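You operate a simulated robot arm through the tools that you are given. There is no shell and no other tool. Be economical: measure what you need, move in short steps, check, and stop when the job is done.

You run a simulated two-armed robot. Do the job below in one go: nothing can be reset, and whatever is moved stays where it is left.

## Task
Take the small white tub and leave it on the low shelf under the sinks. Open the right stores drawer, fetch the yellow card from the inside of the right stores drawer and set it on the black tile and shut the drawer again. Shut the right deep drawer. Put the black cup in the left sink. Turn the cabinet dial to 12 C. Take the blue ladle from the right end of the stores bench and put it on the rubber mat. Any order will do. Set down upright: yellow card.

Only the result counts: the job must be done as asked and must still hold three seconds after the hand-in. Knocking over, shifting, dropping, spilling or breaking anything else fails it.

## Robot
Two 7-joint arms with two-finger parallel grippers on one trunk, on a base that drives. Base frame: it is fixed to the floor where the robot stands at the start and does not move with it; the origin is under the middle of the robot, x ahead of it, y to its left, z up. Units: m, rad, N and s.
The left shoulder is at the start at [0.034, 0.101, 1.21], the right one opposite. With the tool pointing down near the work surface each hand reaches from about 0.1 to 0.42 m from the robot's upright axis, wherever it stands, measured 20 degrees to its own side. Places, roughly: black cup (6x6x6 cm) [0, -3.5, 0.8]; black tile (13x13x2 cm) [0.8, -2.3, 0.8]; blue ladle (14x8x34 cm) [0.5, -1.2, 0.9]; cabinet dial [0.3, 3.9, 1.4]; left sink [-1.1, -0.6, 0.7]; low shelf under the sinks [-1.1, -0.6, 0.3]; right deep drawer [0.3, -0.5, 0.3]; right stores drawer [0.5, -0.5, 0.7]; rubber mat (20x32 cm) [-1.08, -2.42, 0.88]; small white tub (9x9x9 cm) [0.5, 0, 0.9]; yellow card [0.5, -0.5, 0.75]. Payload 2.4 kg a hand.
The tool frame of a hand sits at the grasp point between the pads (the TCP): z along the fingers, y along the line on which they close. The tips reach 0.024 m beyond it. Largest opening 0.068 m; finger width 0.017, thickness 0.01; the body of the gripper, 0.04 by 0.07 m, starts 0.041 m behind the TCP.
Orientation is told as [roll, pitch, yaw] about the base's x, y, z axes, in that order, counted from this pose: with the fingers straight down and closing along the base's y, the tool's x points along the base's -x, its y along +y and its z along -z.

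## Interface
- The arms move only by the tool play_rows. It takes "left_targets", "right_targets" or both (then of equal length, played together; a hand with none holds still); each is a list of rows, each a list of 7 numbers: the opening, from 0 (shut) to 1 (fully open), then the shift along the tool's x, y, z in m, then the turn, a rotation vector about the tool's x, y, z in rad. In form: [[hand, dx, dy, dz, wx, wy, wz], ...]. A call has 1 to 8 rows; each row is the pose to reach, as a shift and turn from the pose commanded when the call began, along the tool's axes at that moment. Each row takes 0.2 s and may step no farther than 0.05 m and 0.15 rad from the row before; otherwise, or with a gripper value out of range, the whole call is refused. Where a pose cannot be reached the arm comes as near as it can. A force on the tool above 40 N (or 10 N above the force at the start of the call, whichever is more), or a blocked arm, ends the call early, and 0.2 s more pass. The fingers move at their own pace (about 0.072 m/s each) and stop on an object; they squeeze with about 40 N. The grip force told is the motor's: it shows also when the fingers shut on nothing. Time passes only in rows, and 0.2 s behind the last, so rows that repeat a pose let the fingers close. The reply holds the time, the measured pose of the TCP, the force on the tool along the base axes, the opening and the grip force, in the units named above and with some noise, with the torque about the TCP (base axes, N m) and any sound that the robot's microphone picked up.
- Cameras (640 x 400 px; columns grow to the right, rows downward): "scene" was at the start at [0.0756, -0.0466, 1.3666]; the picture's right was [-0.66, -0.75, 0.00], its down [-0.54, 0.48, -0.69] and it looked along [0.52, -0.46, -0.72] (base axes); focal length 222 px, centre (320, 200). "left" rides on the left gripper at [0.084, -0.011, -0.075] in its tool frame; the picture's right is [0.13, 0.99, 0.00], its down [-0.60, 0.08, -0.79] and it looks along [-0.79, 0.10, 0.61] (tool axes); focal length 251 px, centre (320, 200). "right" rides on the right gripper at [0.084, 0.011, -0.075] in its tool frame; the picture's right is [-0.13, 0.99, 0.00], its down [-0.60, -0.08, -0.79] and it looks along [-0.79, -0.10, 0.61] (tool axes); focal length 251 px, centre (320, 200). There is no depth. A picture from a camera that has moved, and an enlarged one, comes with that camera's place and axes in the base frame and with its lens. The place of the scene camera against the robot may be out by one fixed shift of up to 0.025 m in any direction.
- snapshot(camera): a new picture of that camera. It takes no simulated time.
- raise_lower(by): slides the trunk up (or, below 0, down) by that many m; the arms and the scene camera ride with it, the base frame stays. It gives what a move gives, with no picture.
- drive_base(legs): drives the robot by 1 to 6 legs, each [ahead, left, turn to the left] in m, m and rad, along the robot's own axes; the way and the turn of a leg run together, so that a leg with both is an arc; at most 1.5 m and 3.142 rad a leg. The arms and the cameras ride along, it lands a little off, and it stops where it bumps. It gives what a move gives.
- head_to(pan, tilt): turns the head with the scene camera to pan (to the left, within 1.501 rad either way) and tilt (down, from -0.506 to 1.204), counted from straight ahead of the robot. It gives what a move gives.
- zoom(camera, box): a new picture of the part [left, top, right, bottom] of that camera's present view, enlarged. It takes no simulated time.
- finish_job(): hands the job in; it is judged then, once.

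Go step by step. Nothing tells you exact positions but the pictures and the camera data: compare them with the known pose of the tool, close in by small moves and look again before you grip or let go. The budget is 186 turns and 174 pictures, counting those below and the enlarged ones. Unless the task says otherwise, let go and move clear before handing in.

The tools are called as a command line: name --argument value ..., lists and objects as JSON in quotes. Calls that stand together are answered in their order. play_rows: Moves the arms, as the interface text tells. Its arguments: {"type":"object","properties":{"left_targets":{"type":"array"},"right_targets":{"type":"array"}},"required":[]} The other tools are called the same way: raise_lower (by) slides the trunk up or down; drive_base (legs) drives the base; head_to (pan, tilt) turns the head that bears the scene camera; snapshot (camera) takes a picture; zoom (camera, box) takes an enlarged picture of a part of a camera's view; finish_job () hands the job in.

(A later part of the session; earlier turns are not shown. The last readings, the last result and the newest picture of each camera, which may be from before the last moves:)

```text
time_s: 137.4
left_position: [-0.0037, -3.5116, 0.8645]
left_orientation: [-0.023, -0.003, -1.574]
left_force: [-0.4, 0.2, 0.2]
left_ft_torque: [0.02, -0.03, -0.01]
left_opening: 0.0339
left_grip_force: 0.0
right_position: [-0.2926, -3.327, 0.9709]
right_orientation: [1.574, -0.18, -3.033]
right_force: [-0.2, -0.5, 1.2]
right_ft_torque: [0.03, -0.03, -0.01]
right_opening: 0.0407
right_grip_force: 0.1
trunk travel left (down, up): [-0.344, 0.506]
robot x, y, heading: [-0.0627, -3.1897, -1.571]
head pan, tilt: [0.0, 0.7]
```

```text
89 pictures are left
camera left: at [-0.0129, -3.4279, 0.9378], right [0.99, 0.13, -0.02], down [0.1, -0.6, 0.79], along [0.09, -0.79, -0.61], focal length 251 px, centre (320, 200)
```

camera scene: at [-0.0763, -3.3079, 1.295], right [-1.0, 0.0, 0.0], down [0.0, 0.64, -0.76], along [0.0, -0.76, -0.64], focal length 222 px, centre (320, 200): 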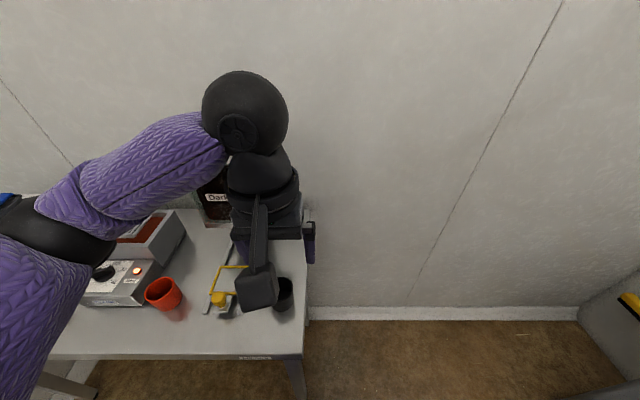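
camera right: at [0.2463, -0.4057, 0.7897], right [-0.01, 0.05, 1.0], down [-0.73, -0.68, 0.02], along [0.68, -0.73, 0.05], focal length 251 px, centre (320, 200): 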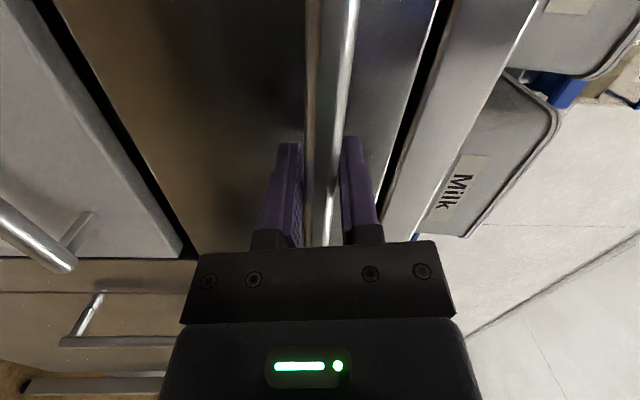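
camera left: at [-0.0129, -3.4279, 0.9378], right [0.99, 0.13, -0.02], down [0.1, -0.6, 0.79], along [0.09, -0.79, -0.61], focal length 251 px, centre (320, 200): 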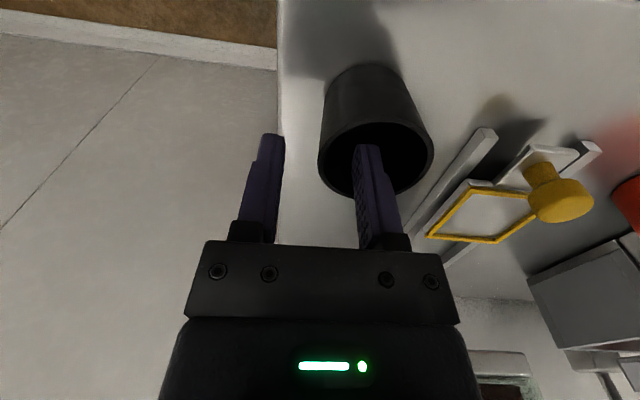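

play_rows --left_targets '[[0.5, 0, 0.001, 0.015, 0, 0, 0], [0.5, 0, 0.001, 0.03, 0, 0, 0], [0.5, 0, 0.001, 0.036, 0, 0, 0]]'

play_rows --left_targets '[[0.2, 0, 0, 0, 0, 0, 0], [0, 0, 0, 0, 0, 0, 0], [0, 0, 0, 0, 0, 0, 0], [0, 0, 0, 0, 0, 0, 0]]'

snapshot --camera "left"

```text
time_s: 138.2
left_position: [-0.0048, -3.5119, 0.828]
left_orientation: [-0.024, -0.006, -1.573]
left_force: [1.7, 2.1, 25.6]
left_ft_torque: [0.1, -0.6, 0.03]
left_opening: 0.0348
left_grip_force: 0.2
right_position: [-0.2924, -3.3249, 0.9707]
right_orientation: [1.576, -0.179, -3.033]
right_force: [-0.4, -0.3, 0.0]
right_ft_torque: [0.01, -0.01, 0.01]
right_opening: 0.0409
right_grip_force: 0.2
trunk travel left (down, up): [-0.344, 0.506]
robot x, y, heading: [-0.0638, -3.1876, -1.57]
head pan, tilt: [0.0, 0.7]
```

```text
time_s: 138.8
left_position: [-0.0037, -3.5125, 0.8298]
left_orientation: [-0.025, -0.012, -1.572]
left_force: [-3.6, 1.7, 34.4]
left_ft_torque: [0.14, -1.36, 0.19]
left_opening: 0.0089
left_grip_force: 30.3
right_position: [-0.2928, -3.3248, 0.9705]
right_orientation: [1.576, -0.18, -3.032]
right_force: [-0.3, 0.2, 0.3]
right_ft_torque: [0.0, 0.01, 0.01]
right_opening: 0.0409
right_grip_force: 0.2
trunk travel left (down, up): [-0.344, 0.506]
robot x, y, heading: [-0.0615, -3.1916, -1.566]
head pan, tilt: [0.0, 0.7]
stopped in row 3 (left hand): the force on the tool passed its limit at 41 N (the readings are from after the stop); the commanded pose is now the measured one
```

```text
88 pictures are left
camera left: at [-0.0141, -3.4275, 0.9037], right [0.99, 0.13, -0.03], down [0.1, -0.59, 0.8], along [0.09, -0.79, -0.6], focal length 251 px, centre (320, 200)
```

left: 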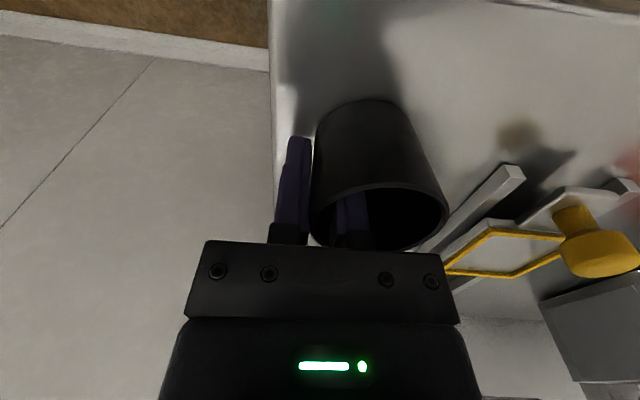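

The tip is at the table level (z≈0.80) and the wall is pinched (9 mm). Lift.

play_rows --left_targets '[[0, 0, 0, -0.005, 0, 0, 0], [0, 0, 0, -0.01, 0, 0, 0], [0, 0, 0, -0.03, 0, 0, 0], [0, 0, 0, -0.06, 0, 0, 0], [0, 0, 0, -0.09, 0, 0, 0]]'

snapshot --camera "left"

snapshot --camera "scene"

```text
time_s: 140.0
left_position: [-0.0008, -3.5121, 0.9164]
left_orientation: [-0.021, -0.007, -1.573]
left_force: [-0.3, -1.0, 0.2]
left_ft_torque: [0.0, 0.0, -0.01]
left_opening: 0.006
left_grip_force: 29.3
right_position: [-0.2921, -3.3268, 0.9704]
right_orientation: [1.573, -0.18, -3.033]
right_force: [-0.4, 0.9, -0.3]
right_ft_torque: [-0.04, -0.03, 0.04]
right_opening: 0.0408
right_grip_force: 0.1
trunk travel left (down, up): [-0.344, 0.506]
robot x, y, heading: [-0.0654, -3.1883, -1.567]
head pan, tilt: [0.0, 0.7]
```

```text
87 pictures are left
camera left: at [-0.0101, -3.4279, 0.991], right [0.99, 0.13, -0.02], down [0.1, -0.6, 0.79], along [0.09, -0.79, -0.61], focal length 251 px, centre (320, 200)
```

left: 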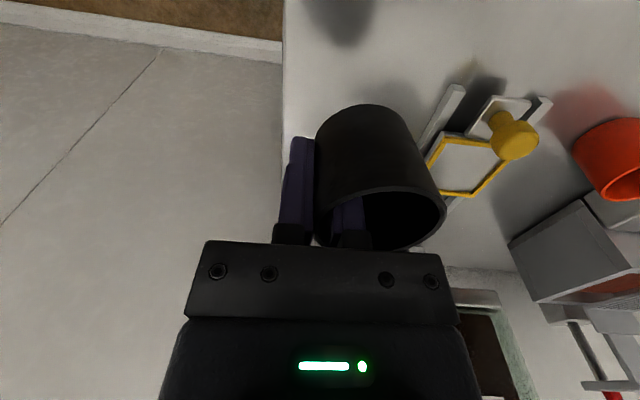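

```text
86 pictures are left
camera scene: at [-0.076, -3.3076, 1.295], right [-1.0, 0.0, 0.0], down [0.0, 0.64, -0.76], along [0.0, -0.76, -0.64], focal length 222 px, centre (320, 200)
```

scene: 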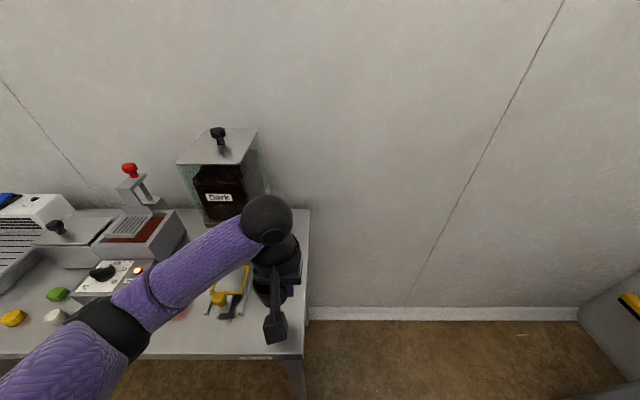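

Cup is held upright. Raise it, back away, turn to face the sink side and strafe toward the left sink.

play_rows --left_targets '[[0, 0.02, 0, -0.04, 0, 0, 0], [0, 0.04, 0, -0.08, 0, 0, 0], [0, 0.06, 0, -0.12, 0, 0, 0], [0, 0.06, 0, -0.15, 0, 0, 0]]'

drive_base --legs '[[-0.6, 0, 0], [0, 0, -1.575], [0, -1.3, 0], [0, -0.6, 0]]'

head_to --pan 0 --tilt 0.6

snapshot --camera "scene"

snapshot --camera "left"

```text
time_s: 141.0
left_position: [0.0014, -3.4488, 1.0647]
left_orientation: [-0.022, -0.007, -1.572]
left_force: [0.1, 0.3, -0.8]
left_ft_torque: [-0.02, 0.02, -0.01]
left_opening: 0.0061
left_grip_force: 28.8
right_position: [-0.2915, -3.3262, 0.9709]
right_orientation: [1.575, -0.18, -3.03]
right_force: [0.8, 0.5, -0.3]
right_ft_torque: [-0.05, 0.02, 0.01]
right_opening: 0.0409
right_grip_force: 0.0
trunk travel left (down, up): [-0.344, 0.506]
robot x, y, heading: [-0.0682, -3.187, -1.573]
head pan, tilt: [0.0, 0.7]
```

```text
time_s: 157.2
left_position: [-0.2911, -0.7914, 1.0636]
left_orientation: [-0.025, -0.008, 3.13]
left_force: [-0.1, -0.2, 0.1]
left_ft_torque: [0.04, 0.0, 0.01]
left_opening: 0.0062
left_grip_force: 29.4
right_position: [-0.164, -0.4975, 0.9714]
right_orientation: [1.575, -0.181, 1.669]
right_force: [-0.1, -0.1, 0.1]
right_ft_torque: [0.01, -0.01, 0.0]
right_opening: 0.0409
right_grip_force: 0.1
trunk travel left (down, up): [-0.344, 0.506]
robot x, y, heading: [-0.0243, -0.7284, 3.134]
head pan, tilt: [0.0, 0.7]
```

```text
time_s: 157.8
left_position: [-0.292, -0.7897, 1.0633]
left_orientation: [-0.026, -0.006, 3.129]
left_force: [0.4, -0.3, 0.9]
left_ft_torque: [0.0, -0.01, 0.0]
left_opening: 0.0058
left_grip_force: 28.5
right_position: [-0.1642, -0.4981, 0.9704]
right_orientation: [1.575, -0.18, 1.671]
right_force: [-1.0, -0.1, 0.3]
right_ft_torque: [0.0, 0.0, -0.03]
right_opening: 0.0408
right_grip_force: 0.1
trunk travel left (down, up): [-0.344, 0.506]
robot x, y, heading: [-0.0301, -0.7248, 3.134]
head pan, tilt: [0.0, 0.6]
```

```text
85 pictures are left
camera scene: at [-0.1711, -0.7196, 1.3036], right [0.01, 1.0, 0.0], down [0.57, -0.01, -0.82], along [-0.82, 0.01, -0.57], focal length 222 px, centre (320, 200)
```

scene: 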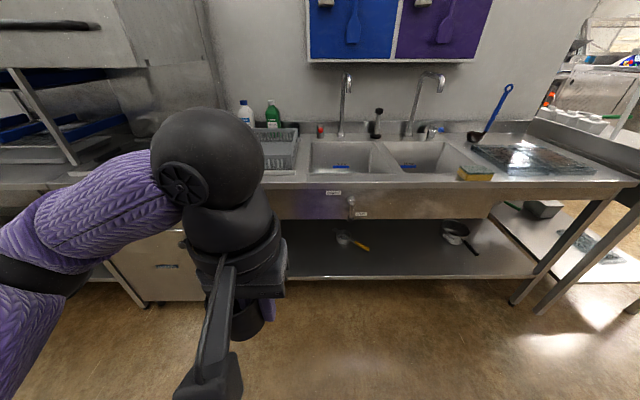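

```text
84 pictures are left
camera left: at [-0.2065, -0.7818, 1.1384], right [0.12, -0.99, -0.02], down [-0.6, -0.09, 0.8], along [-0.79, -0.08, -0.61], focal length 251 px, centre (320, 200)
```

left: 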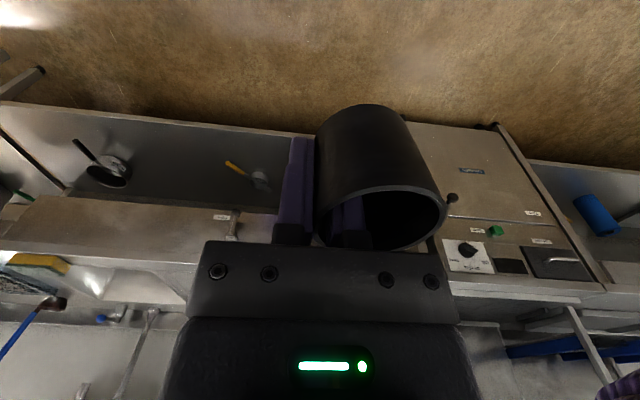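

Two sinks: the left sink's opening spans about x -1.25…-0.93, y -0.76…-0.40. Drive up to it.

drive_base --legs '[[0, -0.235, 0], [0.53, 0, 0]]'

snapshot --camera "scene"

snapshot --camera "left"

```text
time_s: 162.3
left_position: [-0.8182, -0.5378, 1.0635]
left_orientation: [-0.023, -0.008, 3.13]
left_force: [0.5, 0.1, -1.2]
left_ft_torque: [0.03, 0.02, 0.0]
left_opening: 0.006
left_grip_force: 29.0
right_position: [-0.6902, -0.2461, 0.9714]
right_orientation: [1.575, -0.18, 1.669]
right_force: [-0.4, -0.4, -0.3]
right_ft_torque: [0.0, 0.0, 0.0]
right_opening: 0.0406
right_grip_force: 0.0
trunk travel left (down, up): [-0.344, 0.506]
robot x, y, heading: [-0.5553, -0.4767, 3.134]
head pan, tilt: [0.0, 0.6]
```

```text
83 pictures are left
camera scene: at [-0.6984, -0.4681, 1.3036], right [0.01, 1.0, 0.0], down [0.57, -0.01, -0.82], along [-0.82, 0.01, -0.57], focal length 222 px, centre (320, 200)
```

scene: 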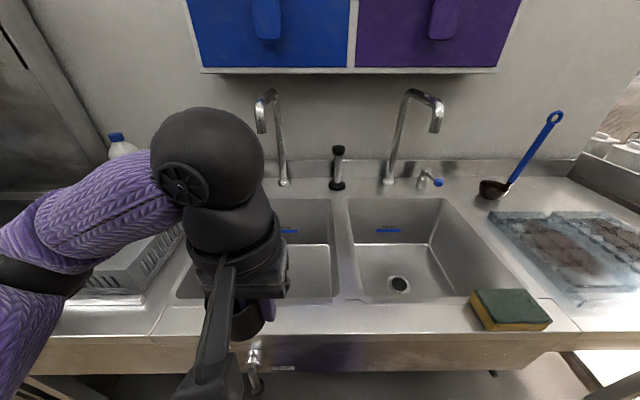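

```text
82 pictures are left
camera left: at [-0.7337, -0.5302, 1.1384], right [0.12, -0.99, -0.02], down [-0.6, -0.09, 0.79], along [-0.79, -0.08, -0.61], focal length 251 px, centre (320, 200)
```

left: 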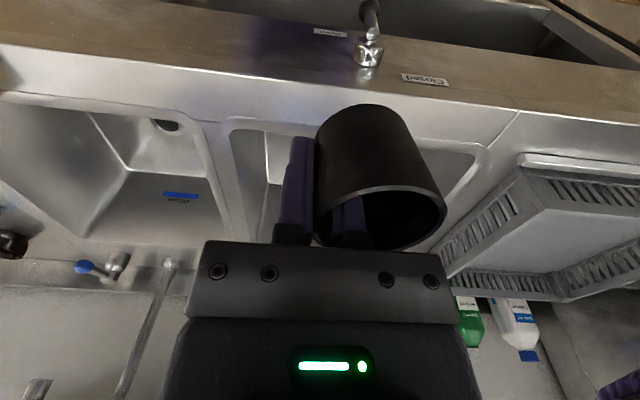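

The hand's camera bracket would hit the sink's front wall, so I yaw the hand 90° (bracket to the side) before lowering.

play_rows --left_targets '[[0, 0, 0, 0, 0, 0, -0.15], [0, 0, 0, 0, 0, 0, -0.3], [0, 0, 0, 0, 0, 0, -0.45], [0, 0, 0, 0, 0, 0, -0.6], [0, 0, 0, 0, 0, 0, -0.75], [0, 0, 0, 0, 0, 0, -0.9], [0, 0, 0, 0, 0, 0, -1.05], [0, 0, 0, 0, 0, 0, -1.2]]'

play_rows --left_targets '[[0, 0, 0, 0, 0, 0, -0.15], [0, 0, 0, 0, 0, 0, -0.3], [0, 0, 0, 0, 0, 0, -0.36]]'

drive_base --legs '[[0.06, 0, 0]]'

snapshot --camera "left"

```text
time_s: 164.1
left_position: [-0.8178, -0.5388, 1.0644]
left_orientation: [-0.013, 0.02, -1.952]
left_force: [0.3, 0.6, 0.4]
left_ft_torque: [-0.01, 0.05, -0.03]
left_opening: 0.0056
left_grip_force: 28.3
right_position: [-0.6916, -0.2467, 0.9711]
right_orientation: [1.574, -0.179, 1.67]
right_force: [0.3, 0.0, -0.1]
right_ft_torque: [0.01, 0.0, 0.02]
right_opening: 0.0407
right_grip_force: 0.1
trunk travel left (down, up): [-0.344, 0.506]
robot x, y, heading: [-0.5543, -0.4756, 3.136]
head pan, tilt: [0.0, 0.6]
```

```text
time_s: 164.9
left_position: [-0.8184, -0.5375, 1.0646]
left_orientation: [-0.007, 0.028, -1.591]
left_force: [-1.0, 0.8, 0.2]
left_ft_torque: [0.02, 0.04, -0.01]
left_opening: 0.0058
left_grip_force: 29.0
right_position: [-0.6915, -0.2457, 0.9708]
right_orientation: [1.576, -0.181, 1.67]
right_force: [-0.9, 0.0, -0.8]
right_ft_torque: [-0.02, 0.02, 0.02]
right_opening: 0.0408
right_grip_force: 0.1
trunk travel left (down, up): [-0.344, 0.506]
robot x, y, heading: [-0.5555, -0.4734, 3.134]
head pan, tilt: [0.0, 0.6]
```

```text
time_s: 165.9
left_position: [-0.8777, -0.5373, 1.0642]
left_orientation: [-0.006, 0.024, -1.591]
left_force: [1.1, 0.2, -1.4]
left_ft_torque: [-0.03, 0.0, 0.02]
left_opening: 0.0061
left_grip_force: 28.9
right_position: [-0.7512, -0.2463, 0.9713]
right_orientation: [1.575, -0.18, 1.673]
right_force: [1.0, 1.0, -0.6]
right_ft_torque: [0.03, -0.04, -0.02]
right_opening: 0.0406
right_grip_force: 0.0
trunk travel left (down, up): [-0.344, 0.506]
robot x, y, heading: [-0.6145, -0.4769, 3.132]
head pan, tilt: [0.0, 0.6]
```

```text
81 pictures are left
camera left: at [-0.8863, -0.456, 1.1408], right [0.99, 0.11, 0.0], down [0.07, -0.62, 0.78], along [0.08, -0.77, -0.63], focal length 251 px, centre (320, 200)
```

left: 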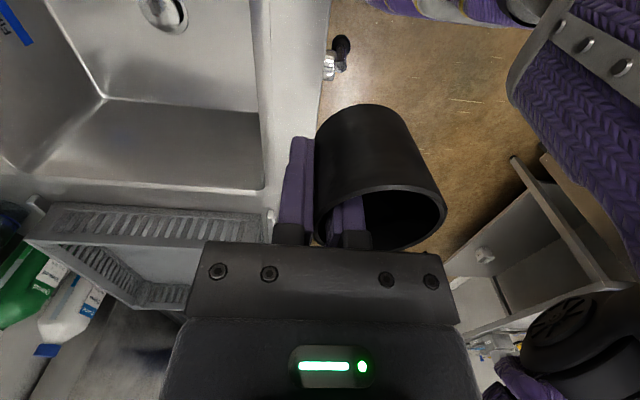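

Now move over the sink's front area at about (-1.03,-0.62).

play_rows --left_targets '[[0, -0.02, -0.038, 0, 0, 0, 0], [0, -0.04, -0.076, 0, 0, 0, 0], [0, -0.06, -0.114, 0, 0, 0, 0], [0, -0.083, -0.152, 0, 0, 0, 0], [0, -0.083, -0.152, 0.04, 0, 0, 0], [0, -0.083, -0.152, 0.08, 0, 0, 0]]'

snapshot --camera "left"

snapshot --camera "scene"

```text
time_s: 167.3
left_position: [-1.0324, -0.6142, 0.9804]
left_orientation: [-0.007, 0.025, -1.592]
left_force: [-0.6, 0.1, -0.4]
left_ft_torque: [0.01, 0.0, 0.01]
left_opening: 0.0058
left_grip_force: 28.3
right_position: [-0.7511, -0.2455, 0.9712]
right_orientation: [1.575, -0.182, 1.673]
right_force: [-0.2, 0.1, 0.0]
right_ft_torque: [0.02, -0.02, -0.01]
right_opening: 0.0409
right_grip_force: 0.1
trunk travel left (down, up): [-0.344, 0.506]
robot x, y, heading: [-0.6169, -0.4775, 3.133]
head pan, tilt: [0.0, 0.6]
```

```text
80 pictures are left
camera left: at [-1.0413, -0.532, 1.0574], right [0.99, 0.11, 0.0], down [0.07, -0.62, 0.78], along [0.08, -0.77, -0.63], focal length 251 px, centre (320, 200)
```

left: 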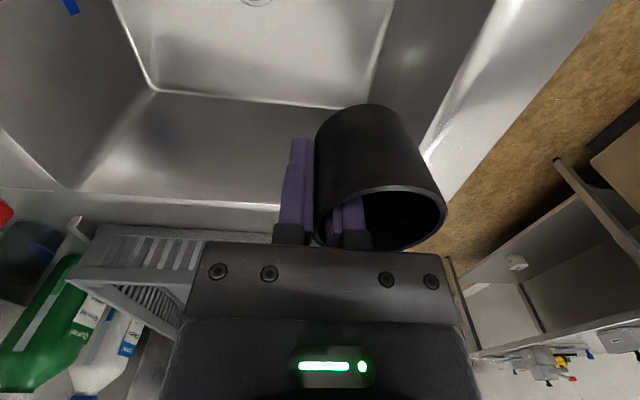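

```text
79 pictures are left
camera scene: at [-0.7575, -0.468, 1.3036], right [0.01, 1.0, 0.0], down [0.57, 0.0, -0.82], along [-0.82, 0.01, -0.57], focal length 222 px, centre (320, 200)
```

scene: 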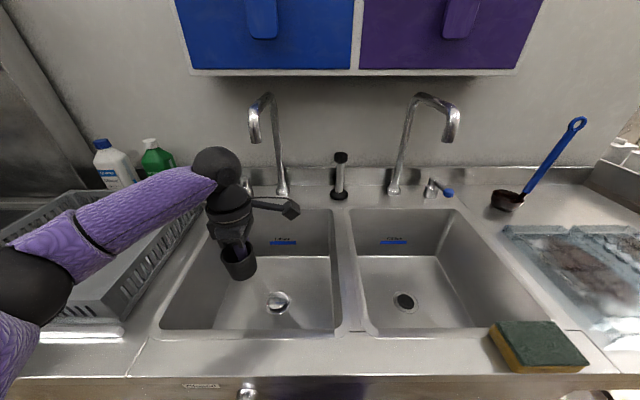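

Clear view: the cup is over the left sink. Lower in steps while watching the forearm against the drying rack.

play_rows --left_targets '[[0, 0, 0, 0.04, 0, 0, 0], [0, 0, 0, 0.08, 0, 0, 0], [0, 0, 0, 0.12, 0, 0, 0]]'

snapshot --camera "scene"

```text
time_s: 168.1
left_position: [-1.0329, -0.6133, 0.8611]
left_orientation: [-0.006, 0.024, -1.592]
left_force: [-0.6, -0.2, -0.1]
left_ft_torque: [-0.02, 0.05, -0.01]
left_opening: 0.006
left_grip_force: 28.9
right_position: [-0.75, -0.2456, 0.9706]
right_orientation: [1.573, -0.18, 1.672]
right_force: [-0.5, 0.0, -0.4]
right_ft_torque: [-0.03, 0.0, -0.04]
right_opening: 0.041
right_grip_force: 0.1
trunk travel left (down, up): [-0.344, 0.506]
robot x, y, heading: [-0.6169, -0.4731, 3.13]
head pan, tilt: [0.0, 0.6]
```

```text
78 pictures are left
camera scene: at [-0.7575, -0.468, 1.3036], right [0.01, 1.0, 0.0], down [0.57, 0.0, -0.82], along [-0.82, 0.01, -0.57], focal length 222 px, centre (320, 200)
```

scene: 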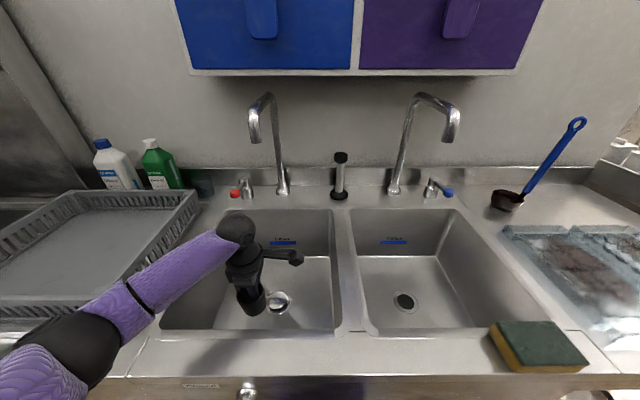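

play_rows --left_targets '[[0, 0.01, 0, 0.03, 0, 0, 0], [0, 0.015, 0, 0.06, 0, 0, 0]]'

snapshot --camera "scene"

snapshot --camera "left"

```text
time_s: 168.7
left_position: [-1.0337, -0.5984, 0.8039]
left_orientation: [-0.006, 0.024, -1.591]
left_force: [-0.3, -0.7, 0.2]
left_ft_torque: [0.02, 0.01, 0.02]
left_opening: 0.0059
left_grip_force: 28.7
right_position: [-0.7516, -0.2452, 0.9719]
right_orientation: [1.576, -0.181, 1.673]
right_force: [0.8, 0.0, 0.4]
right_ft_torque: [-0.02, 0.01, -0.02]
right_opening: 0.041
right_grip_force: 0.1
trunk travel left (down, up): [-0.344, 0.506]
robot x, y, heading: [-0.6188, -0.4771, 3.129]
head pan, tilt: [0.0, 0.6]
```

```text
77 pictures are left
camera scene: at [-0.7575, -0.4679, 1.3036], right [0.01, 1.0, 0.0], down [0.57, 0.0, -0.82], along [-0.82, 0.01, -0.57], focal length 222 px, centre (320, 200)
```

scene: 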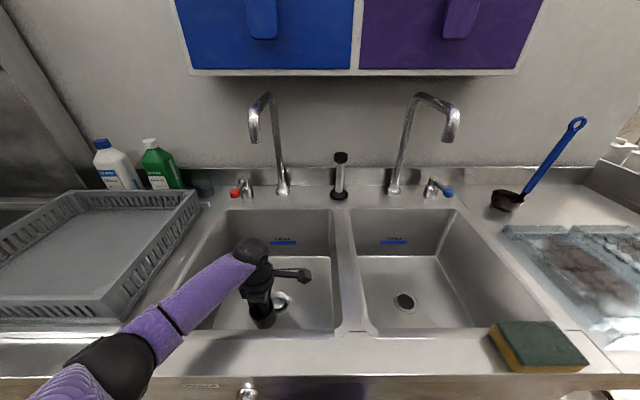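

```text
76 pictures are left
camera left: at [-1.0424, -0.5166, 0.8805], right [0.99, 0.11, 0.0], down [0.07, -0.62, 0.78], along [0.08, -0.77, -0.63], focal length 251 px, centre (320, 200)
```

left: 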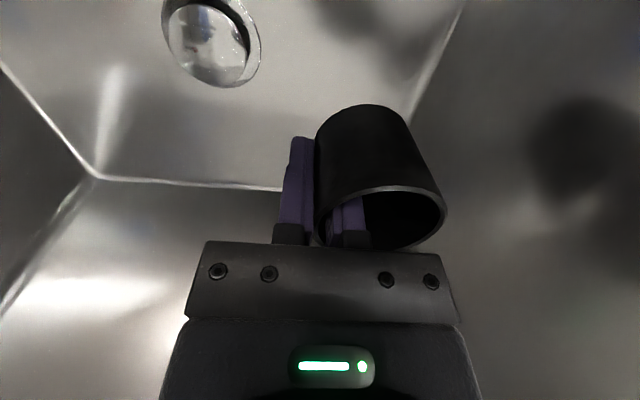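

play_rows --left_targets '[[0, 0, 0, 0.03, 0, 0, 0], [0, 0, 0, 0.05, 0, 0, 0], [0, 0, 0, 0.058, 0, 0, 0], [0, 0, 0, 0.066, 0, 0, 0], [0, 0, 0, 0.074, 0, 0, 0], [0, 0, 0, 0.08, 0, 0, 0]]'

snapshot --camera "left"

zoom --camera "scene" --box '[200, 230, 360, 330]'

```text
time_s: 170.1
left_position: [-1.034, -0.5943, 0.7248]
left_orientation: [-0.013, 0.025, -1.589]
left_force: [-0.7, 0.2, -0.1]
left_ft_torque: [-0.02, -0.02, 0.05]
left_opening: 0.0057
left_grip_force: 28.9
right_position: [-0.7509, -0.2472, 0.9712]
right_orientation: [1.577, -0.179, 1.673]
right_force: [0.0, 0.6, -0.2]
right_ft_torque: [0.02, -0.01, -0.02]
right_opening: 0.0409
right_grip_force: 0.1
trunk travel left (down, up): [-0.344, 0.506]
robot x, y, heading: [-0.6165, -0.4766, 3.133]
head pan, tilt: [0.0, 0.6]
```

```text
75 pictures are left
camera left: at [-1.0422, -0.5129, 0.8012], right [0.99, 0.11, -0.01], down [0.08, -0.62, 0.78], along [0.08, -0.77, -0.63], focal length 251 px, centre (320, 200)
```

left: 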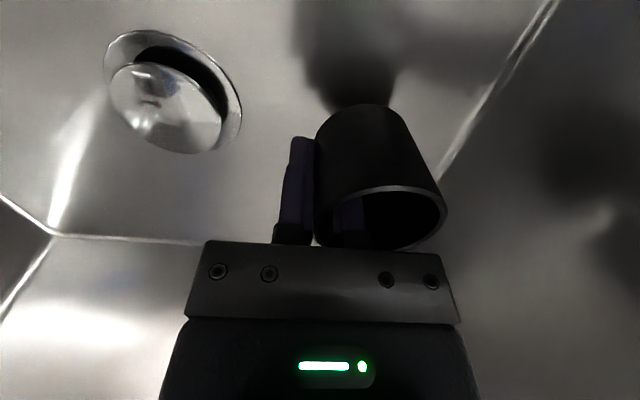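

```text
4.00 times, centred on (280, 280) of scene
camera zoom: at [-0.7571, -0.4687, 1.3042], right [0.01, 1.0, 0.0], down [0.56, 0.0, -0.83], along [-0.83, 0.01, -0.56], focal length 888 px, centre (480, -120)
```

zoom: 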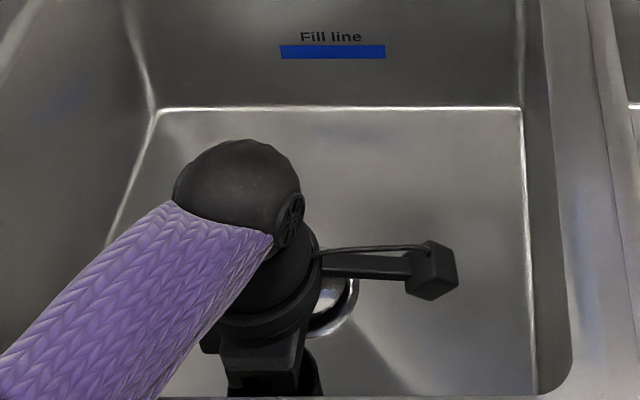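

play_rows --left_targets '[[0, 0, 0, 0.006, 0, 0, 0], [0, 0, 0, 0.012, 0, 0, 0], [0, 0, 0, 0.018, 0, 0, 0], [0, 0, 0, 0.024, 0, 0, 0]]'

snapshot --camera "left"

```text
time_s: 171.1
left_position: [-1.0425, -0.6052, 0.7138]
left_orientation: [-0.044, 0.024, -1.582]
left_force: [0.6, 0.0, -0.4]
left_ft_torque: [0.0, 0.0, 0.01]
left_opening: 0.0057
left_grip_force: 28.9
right_position: [-0.7508, -0.2529, 0.9738]
right_orientation: [1.581, -0.181, 1.68]
right_force: [-0.5, -0.1, 0.9]
right_ft_torque: [-0.02, -0.03, -0.02]
right_opening: 0.0409
right_grip_force: 0.1
trunk travel left (down, up): [-0.344, 0.506]
robot x, y, heading: [-0.6182, -0.4794, -3.138]
head pan, tilt: [0.0, 0.6]
```

```text
73 pictures are left
camera left: at [-1.0493, -0.523, 0.7913], right [0.99, 0.12, -0.04], down [0.11, -0.62, 0.77], along [0.07, -0.77, -0.63], focal length 251 px, centre (320, 200)
```

left: 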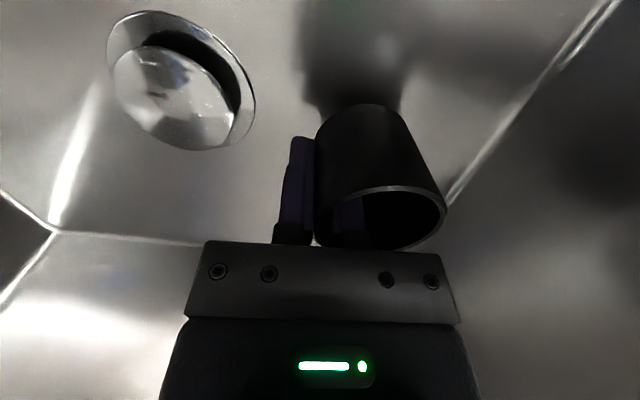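

The forearm seems to rest on something (hand drifted slightly, no tool force); the cup base is within about a centimetre of the floor. Look closely.

zoom --camera "left" --box '[260, 40, 460, 165]'

snapshot --camera "scene"

snapshot --camera "right"

```text
3.20 times, centred on (360, 102) of left
camera zoom: at [-1.0493, -0.523, 0.7913], right [0.99, 0.12, -0.04], down [0.11, -0.62, 0.77], along [0.07, -0.77, -0.63], focal length 805 px, centre (192, 512)
```

zoom: 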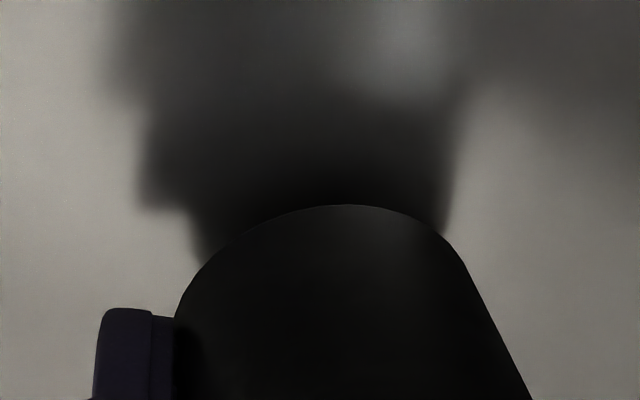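

```text
71 pictures are left
camera scene: at [-0.753, -0.4755, 1.306], right [0.0, 1.0, 0.0], down [0.56, 0.0, -0.83], along [-0.83, 0.0, -0.56], focal length 222 px, centre (320, 200)
```

scene: 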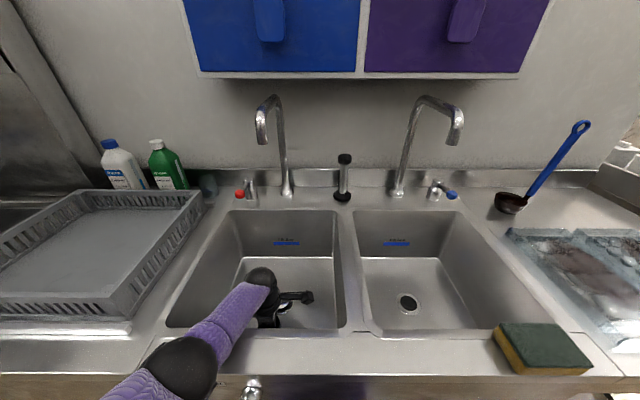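

```text
70 pictures are left
camera right: at [-0.6666, -0.3292, 0.9685], right [0.02, -0.05, 1.0], down [0.72, 0.69, 0.03], along [-0.69, 0.72, 0.05], focal length 251 px, centre (320, 200)
```

right: 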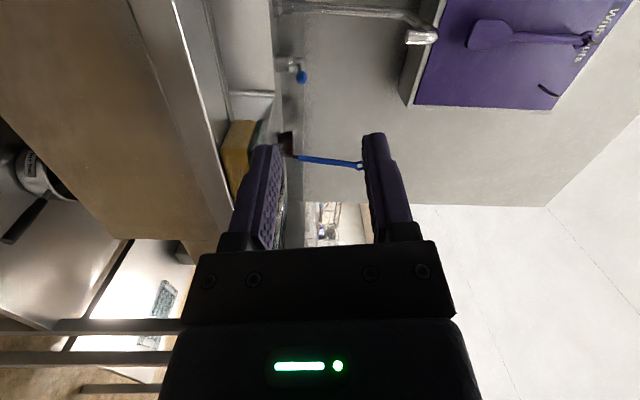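

The elbow rests on the counter edge; the contact shadow shows the cup practically on the floor. I'll open slightly to release it.

play_rows --left_targets '[[0.1, 0, 0, -0.02, 0, 0, 0], [0.2, 0, 0, -0.02, 0, 0, 0], [0.25, 0, 0, -0.02, 0, 0, 0]]'

snapshot --camera "left"

```text
time_s: 171.9
left_position: [-1.0381, -0.5996, 0.7276]
left_orientation: [-0.029, 0.026, -1.589]
left_force: [0.1, 0.7, -0.7]
left_ft_torque: [-0.01, 0.02, -0.01]
left_opening: 0.0167
left_grip_force: 0.0
right_position: [-0.7486, -0.2491, 0.9733]
right_orientation: [1.576, -0.186, 1.671]
right_force: [-1.0, 0.1, 0.8]
right_ft_torque: [0.0, -0.01, 0.01]
right_opening: 0.0408
right_grip_force: 0.1
trunk travel left (down, up): [-0.344, 0.506]
robot x, y, heading: [-0.6106, -0.4741, 3.135]
head pan, tilt: [0.0, 0.6]
```

```text
69 pictures are left
camera left: at [-1.0456, -0.518, 0.8043], right [0.99, 0.11, -0.03], down [0.09, -0.63, 0.77], along [0.07, -0.77, -0.63], focal length 251 px, centre (320, 200)
```

left: 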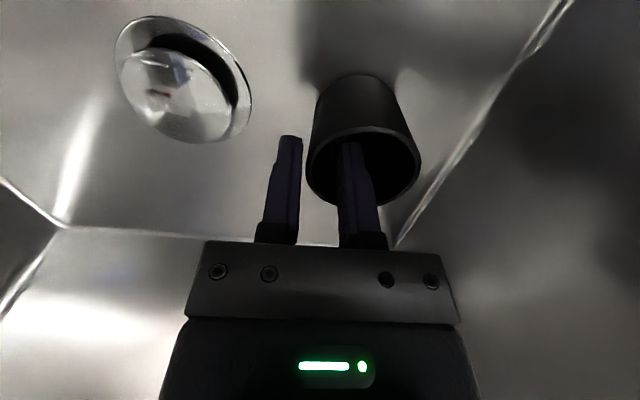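

The cup stands in the sink. Rise straight out.

play_rows --left_targets '[[0.25, 0, 0, -0.03, 0, 0, 0], [0.25, 0, 0, -0.06, 0, 0, 0], [0.25, 0, 0, -0.1, 0, 0, 0], [0.25, 0, 0, -0.14, 0, 0, 0], [0.25, 0, 0, -0.18, 0, 0, 0], [0.25, 0, 0, -0.22, 0, 0, 0], [0.25, 0, 0, -0.26, 0, 0, 0], [0.25, 0, 0.03, -0.3, 0, 0, 0]]'

play_rows --left_targets '[[0.5, 0.02, 0.04, 0, 0, 0, 0], [1, 0.04, 0.08, 0, 0, 0, 0], [1, 0.06, 0.12, 0, 0, 0, 0]]'

snapshot --camera "scene"

```text
time_s: 173.7
left_position: [-0.9992, -0.6016, 1.023]
left_orientation: [-0.006, 0.022, -1.589]
left_force: [0.2, -0.6, -0.2]
left_ft_torque: [-0.01, -0.01, 0.0]
left_opening: 0.0169
left_grip_force: 0.0
right_position: [-0.7508, -0.2462, 0.9708]
right_orientation: [1.574, -0.178, 1.673]
right_force: [1.3, 0.5, 0.2]
right_ft_torque: [0.0, 0.0, -0.01]
right_opening: 0.0407
right_grip_force: 0.0
trunk travel left (down, up): [-0.344, 0.506]
robot x, y, heading: [-0.6151, -0.4791, 3.133]
head pan, tilt: [0.0, 0.6]
```

```text
time_s: 174.5
left_position: [-0.9088, -0.5614, 1.0199]
left_orientation: [-0.004, 0.024, -1.593]
left_force: [0.1, 0.3, 0.1]
left_ft_torque: [0.01, 0.01, 0.0]
left_opening: 0.0683
left_grip_force: 0.2
left hand out of reach, approached as far as the arm can: row 3
right_position: [-0.7511, -0.2459, 0.9714]
right_orientation: [1.574, -0.179, 1.671]
right_force: [-0.4, 0.8, -0.7]
right_ft_torque: [0.01, 0.02, 0.01]
right_opening: 0.0409
right_grip_force: 0.0
trunk travel left (down, up): [-0.344, 0.506]
robot x, y, heading: [-0.6206, -0.4763, 3.13]
head pan, tilt: [0.0, 0.6]
```

```text
68 pictures are left
camera scene: at [-0.7575, -0.468, 1.3036], right [0.01, 1.0, 0.0], down [0.57, 0.0, -0.82], along [-0.82, 0.01, -0.57], focal length 222 px, centre (320, 200)
```

scene: 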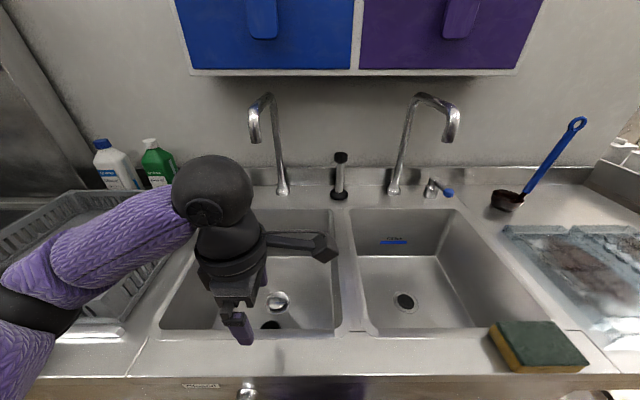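

The cup is in the left sink. Next the white tub: re-yaw the left hand, back off and turn to the stores bench.

play_rows --left_targets '[[1, 0, 0, 0, 0, 0, 0.15], [1, 0, 0, 0, 0, 0, 0.3], [1, 0, 0, 0, 0, 0, 0.45], [1, 0, 0, 0, 0, 0, 0.6], [1, 0, 0, 0, 0, 0, 0.75], [1, 0, 0, 0, 0, 0, 0.9], [1, 0, 0, 0, 0, 0, 1.05], [1, 0, 0, 0, 0, 0, 1.2]]'

play_rows --left_targets '[[1, 0, 0, 0, 0, 0, 0.15], [1, 0, 0, 0, 0, 0, 0.3], [1, 0, 0, 0, 0, 0, 0.37]]'

drive_base --legs '[[-0.38, 0, 0], [0, 0, 3.13], [0, 0.35, 0], [0.18, 0, 0]]'

snapshot --camera "left"

snapshot --camera "scene"

```text
time_s: 176.3
left_position: [-0.9108, -0.5579, 1.0188]
left_orientation: [-0.024, 0.001, -2.794]
left_force: [0.0, 0.6, 0.4]
left_ft_torque: [0.0, 0.02, -0.02]
left_opening: 0.0677
left_grip_force: 0.1
right_position: [-0.7511, -0.246, 0.9721]
right_orientation: [1.577, -0.179, 1.672]
right_force: [-0.1, -1.1, -0.9]
right_ft_torque: [0.01, 0.03, 0.01]
right_opening: 0.0408
right_grip_force: 0.1
trunk travel left (down, up): [-0.344, 0.506]
robot x, y, heading: [-0.6162, -0.4762, 3.135]
head pan, tilt: [0.0, 0.6]
```

```text
time_s: 177.1
left_position: [-0.9114, -0.5599, 1.0198]
left_orientation: [-0.024, -0.006, 3.121]
left_force: [0.1, 0.0, 0.3]
left_ft_torque: [0.0, 0.0, 0.05]
left_opening: 0.068
left_grip_force: 0.2
right_position: [-0.7508, -0.2463, 0.9691]
right_orientation: [1.573, -0.18, 1.671]
right_force: [-0.2, -0.5, -1.1]
right_ft_torque: [0.01, 0.0, 0.0]
right_opening: 0.0407
right_grip_force: 0.0
trunk travel left (down, up): [-0.344, 0.506]
robot x, y, heading: [-0.615, -0.4766, 3.136]
head pan, tilt: [0.0, 0.6]
```

```text
time_s: 189.7
left_position: [0.279, -0.0839, 1.0184]
left_orientation: [-0.024, -0.006, -0.111]
left_force: [0.1, -0.1, 0.1]
left_ft_torque: [0.0, 0.0, -0.01]
left_opening: 0.068
left_grip_force: 0.1
right_position: [0.0909, -0.3812, 0.9713]
right_orientation: [1.575, -0.18, -1.561]
right_force: [0.2, 0.2, 0.3]
right_ft_torque: [-0.01, 0.0, 0.0]
right_opening: 0.0405
right_grip_force: 0.2
trunk travel left (down, up): [-0.344, 0.506]
robot x, y, heading: [-0.0239, -0.1412, -0.098]
head pan, tilt: [0.0, 0.6]
```

```text
67 pictures are left
camera left: at [0.1944, -0.0838, 1.0936], right [-0.02, 1.0, -0.02], down [0.61, 0.03, 0.79], along [0.8, 0.0, -0.61], focal length 251 px, centre (320, 200)
```

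left: 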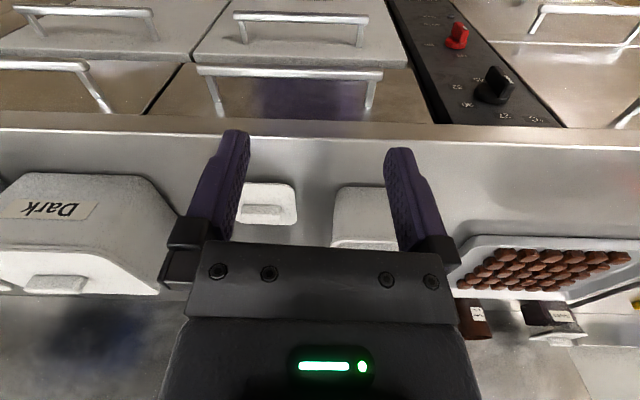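

```text
66 pictures are left
camera scene: at [0.0934, -0.1469, 1.3036], right [-0.1, -1.0, 0.0], down [-0.56, 0.06, -0.82], along [0.82, -0.08, -0.57], focal length 222 px, centre (320, 200)
```

scene: 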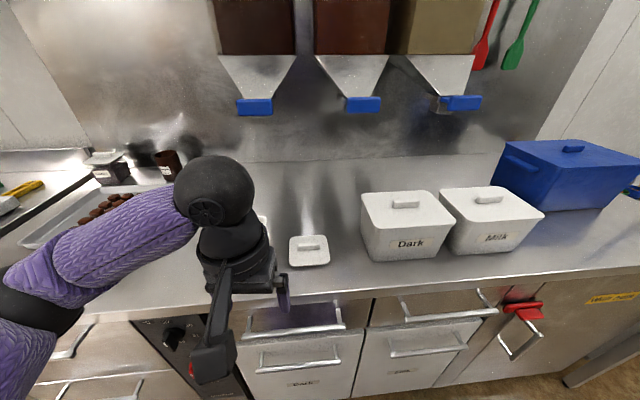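

Tub front-bottom edge ≈ x 0.445, centre y ≈ -0.028, bench ≈0.88. I'll pinch its left side wall with the hand tilted forward (useful for the low shelf). Align the base and tilt the hand.

drive_base --legs '[[0, 0, 0.098], [0.04, 0.03, 0]]'

play_rows --left_targets '[[1, 0, 0.02, 0, 0, -0.14, 0], [1, 0, 0.03, 0, 0, -0.28, 0], [1, 0, 0.03, 0, 0, -0.42, 0], [1, 0, 0.03, 0, 0, -0.56, 0], [0.5, 0, 0.03, 0, 0, -0.65, 0], [0.5, 0, 0.03, 0, 0, -0.65, 0]]'

snapshot --camera "left"

```text
time_s: 191.1
left_position: [0.3117, -0.0249, 1.0187]
left_orientation: [-0.025, -0.008, -0.012]
left_force: [-1.0, -0.4, -0.7]
left_ft_torque: [-0.03, -0.01, -0.01]
left_opening: 0.0681
left_grip_force: 0.2
right_position: [0.155, -0.3395, 0.9702]
right_orientation: [1.574, -0.18, -1.462]
right_force: [0.2, -0.9, -0.5]
right_ft_torque: [-0.01, 0.04, 0.03]
right_opening: 0.0409
right_grip_force: 0.0
trunk travel left (down, up): [-0.344, 0.506]
robot x, y, heading: [0.019, -0.11, 0.008]
head pan, tilt: [0.0, 0.6]
```

```text
time_s: 192.5
left_position: [0.3473, -0.0026, 1.0256]
left_orientation: [-0.031, -0.656, 0.007]
left_force: [0.0, 0.4, 0.6]
left_ft_torque: [-0.03, -0.03, -0.01]
left_opening: 0.0339
left_grip_force: 0.1
left hand out of reach, approached as far as the arm can: row 4, 5, 6
right_position: [0.1548, -0.3392, 0.9709]
right_orientation: [1.574, -0.18, -1.46]
right_force: [0.7, -0.7, 1.5]
right_ft_torque: [-0.01, 0.0, 0.02]
right_opening: 0.0409
right_grip_force: 0.1
trunk travel left (down, up): [-0.344, 0.506]
robot x, y, heading: [0.0165, -0.1087, 0.0]
head pan, tilt: [0.0, 0.6]
```

```text
65 pictures are left
camera left: at [0.2338, -0.0122, 1.0328], right [-0.09, 0.99, -0.1], down [-0.01, 0.1, 0.99], along [1.0, 0.09, 0.0], focal length 251 px, centre (320, 200)
```

left: 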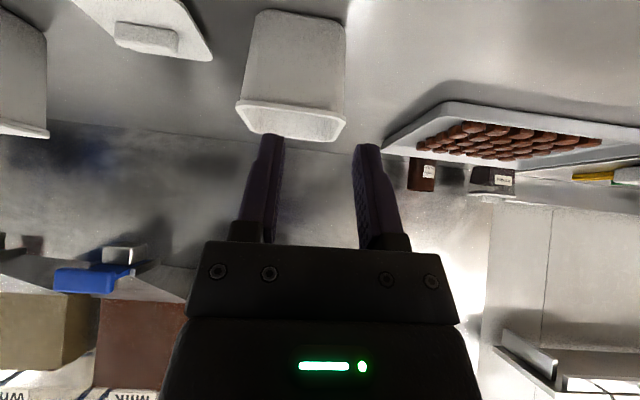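

I can see the tub rim: x≈0.415–0.50, y≈-0.06…+0.02, z≈0.97. Line up on its left wall.

play_rows --left_targets '[[0.5, -0.02, 0.01, 0.02, 0, 0, 0], [0.5, -0.039, 0.019, 0.04, 0, 0, 0], [0.5, -0.039, 0.019, 0.06, 0, 0, 0]]'

snapshot --camera "left"

```text
time_s: 193.3
left_position: [0.4131, 0.0158, 1.0008]
left_orientation: [-0.029, -0.656, 0.006]
left_force: [0.0, -0.1, 0.6]
left_ft_torque: [-0.02, 0.0, 0.0]
left_opening: 0.034
left_grip_force: 0.1
right_position: [0.1551, -0.3402, 0.9711]
right_orientation: [1.575, -0.181, -1.46]
right_force: [0.1, 0.8, -0.2]
right_ft_torque: [-0.02, 0.01, 0.0]
right_opening: 0.0411
right_grip_force: 0.2
trunk travel left (down, up): [-0.344, 0.506]
robot x, y, heading: [0.0225, -0.1083, 0.002]
head pan, tilt: [0.0, 0.6]
```

```text
64 pictures are left
camera left: at [0.3004, 0.0057, 1.009], right [-0.09, 0.99, -0.1], down [-0.01, 0.1, 0.99], along [1.0, 0.09, 0.0], focal length 251 px, centre (320, 200)
```

left: 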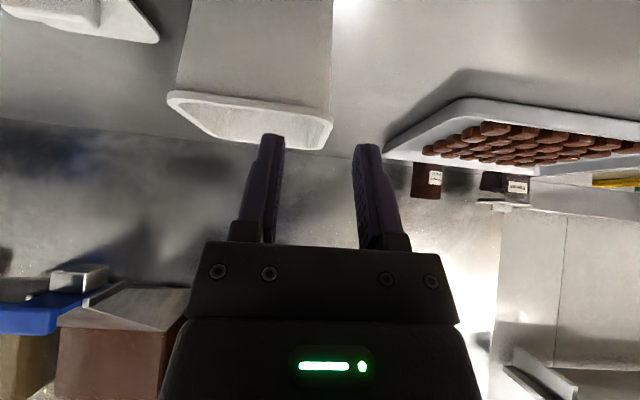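

Aligned with the left wall. Slide in along the tool axis.

play_rows --left_targets '[[0.5, -0.012, 0, 0.02, 0, 0, 0], [0.5, -0.012, 0, 0.045, 0, 0, 0], [0.5, -0.012, 0, 0.064, 0, 0, 0]]'

snapshot --camera "left"

```text
time_s: 194.1
left_position: [0.4618, 0.0141, 0.9573]
left_orientation: [-0.03, -0.657, 0.007]
left_force: [-0.1, 0.5, -0.6]
left_ft_torque: [0.02, 0.03, -0.01]
left_opening: 0.0338
left_grip_force: 0.1
right_position: [0.1545, -0.3394, 0.9695]
right_orientation: [1.574, -0.179, -1.46]
right_force: [0.0, 0.7, 1.3]
right_ft_torque: [0.01, 0.0, 0.0]
right_opening: 0.0408
right_grip_force: 0.2
trunk travel left (down, up): [-0.344, 0.506]
robot x, y, heading: [0.015, -0.1113, 0.002]
head pan, tilt: [0.0, 0.6]
```

```text
63 pictures are left
camera left: at [0.349, 0.0048, 0.9648], right [-0.09, 0.99, -0.1], down [0.0, 0.1, 0.99], along [1.0, 0.09, 0.0], focal length 251 px, centre (320, 200)
```

left: 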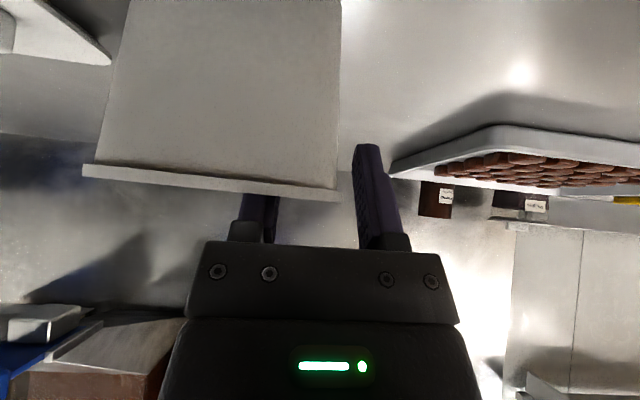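

Inner finger is inside the tub, outer outside. Close and lift.

play_rows --left_targets '[[0.2, 0, 0, 0, 0, 0, 0], [0, 0, 0, 0, 0, 0, 0], [0, 0, 0, 0, 0, 0, 0], [0, 0, 0, 0, 0, 0, 0]]'

play_rows --left_targets '[[0, -0.006, 0, -0.008, 0, 0, 0], [0, -0.018, 0, -0.024, 0, 0, 0], [0, -0.036, 0, -0.048, 0, 0, 0], [0, -0.054, 0, -0.072, 0, 0, 0], [0, -0.072, 0, -0.096, 0, 0, 0]]'

snapshot --camera "left"

snapshot --camera "scene"

```text
time_s: 195.1
left_position: [0.4617, 0.0147, 0.9581]
left_orientation: [-0.031, -0.658, 0.008]
left_force: [1.5, -1.5, 5.1]
left_ft_torque: [-0.54, 0.02, 0.12]
left_opening: 0.003
left_grip_force: 26.5
right_position: [0.154, -0.3393, 0.9706]
right_orientation: [1.574, -0.18, -1.461]
right_force: [-0.5, 0.2, 0.0]
right_ft_torque: [0.0, 0.04, -0.04]
right_opening: 0.0408
right_grip_force: 0.0
trunk travel left (down, up): [-0.344, 0.506]
robot x, y, heading: [0.0171, -0.1109, 0.003]
head pan, tilt: [0.0, 0.6]
```

```text
time_s: 196.3
left_position: [0.4603, 0.0165, 1.08]
left_orientation: [-0.03, -0.657, 0.008]
left_force: [-0.5, -0.6, -0.7]
left_ft_torque: [0.04, 0.03, -0.02]
left_opening: 0.0027
left_grip_force: 26.7
right_position: [0.1537, -0.34, 0.9705]
right_orientation: [1.575, -0.181, -1.461]
right_force: [0.5, 0.4, -0.4]
right_ft_torque: [-0.02, 0.0, 0.0]
right_opening: 0.041
right_grip_force: 0.0
trunk travel left (down, up): [-0.344, 0.506]
robot x, y, heading: [0.0184, -0.1104, -0.0]
head pan, tilt: [0.0, 0.6]
```

```text
62 pictures are left
camera left: at [0.347, 0.0068, 1.0871], right [-0.09, 0.99, -0.1], down [0.0, 0.1, 0.99], along [1.0, 0.09, -0.01], focal length 251 px, centre (320, 200)
```

left: 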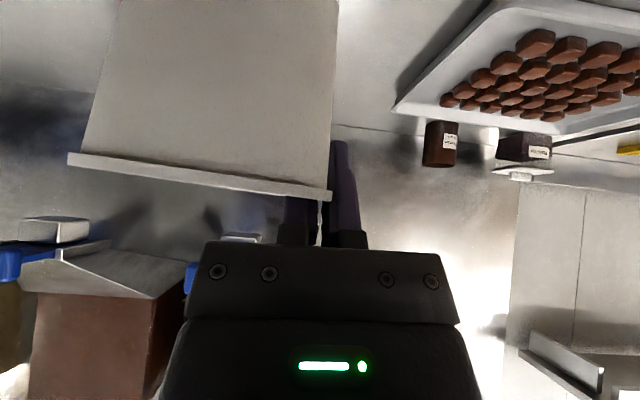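

```text
61 pictures are left
camera scene: at [0.134, -0.1043, 1.3036], right [0.0, -1.0, 0.0], down [-0.57, 0.0, -0.82], along [0.82, 0.0, -0.57], focal length 222 px, centre (320, 200)
```

scene: 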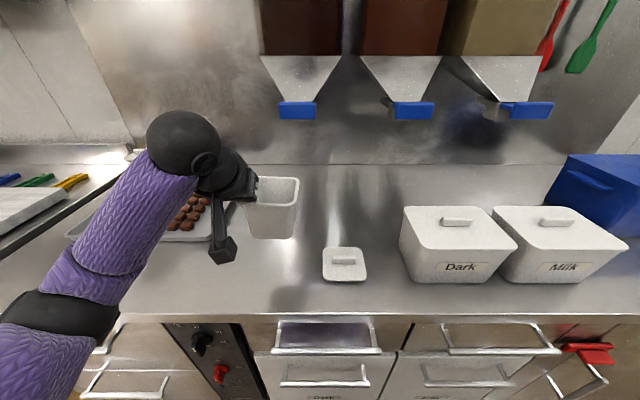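

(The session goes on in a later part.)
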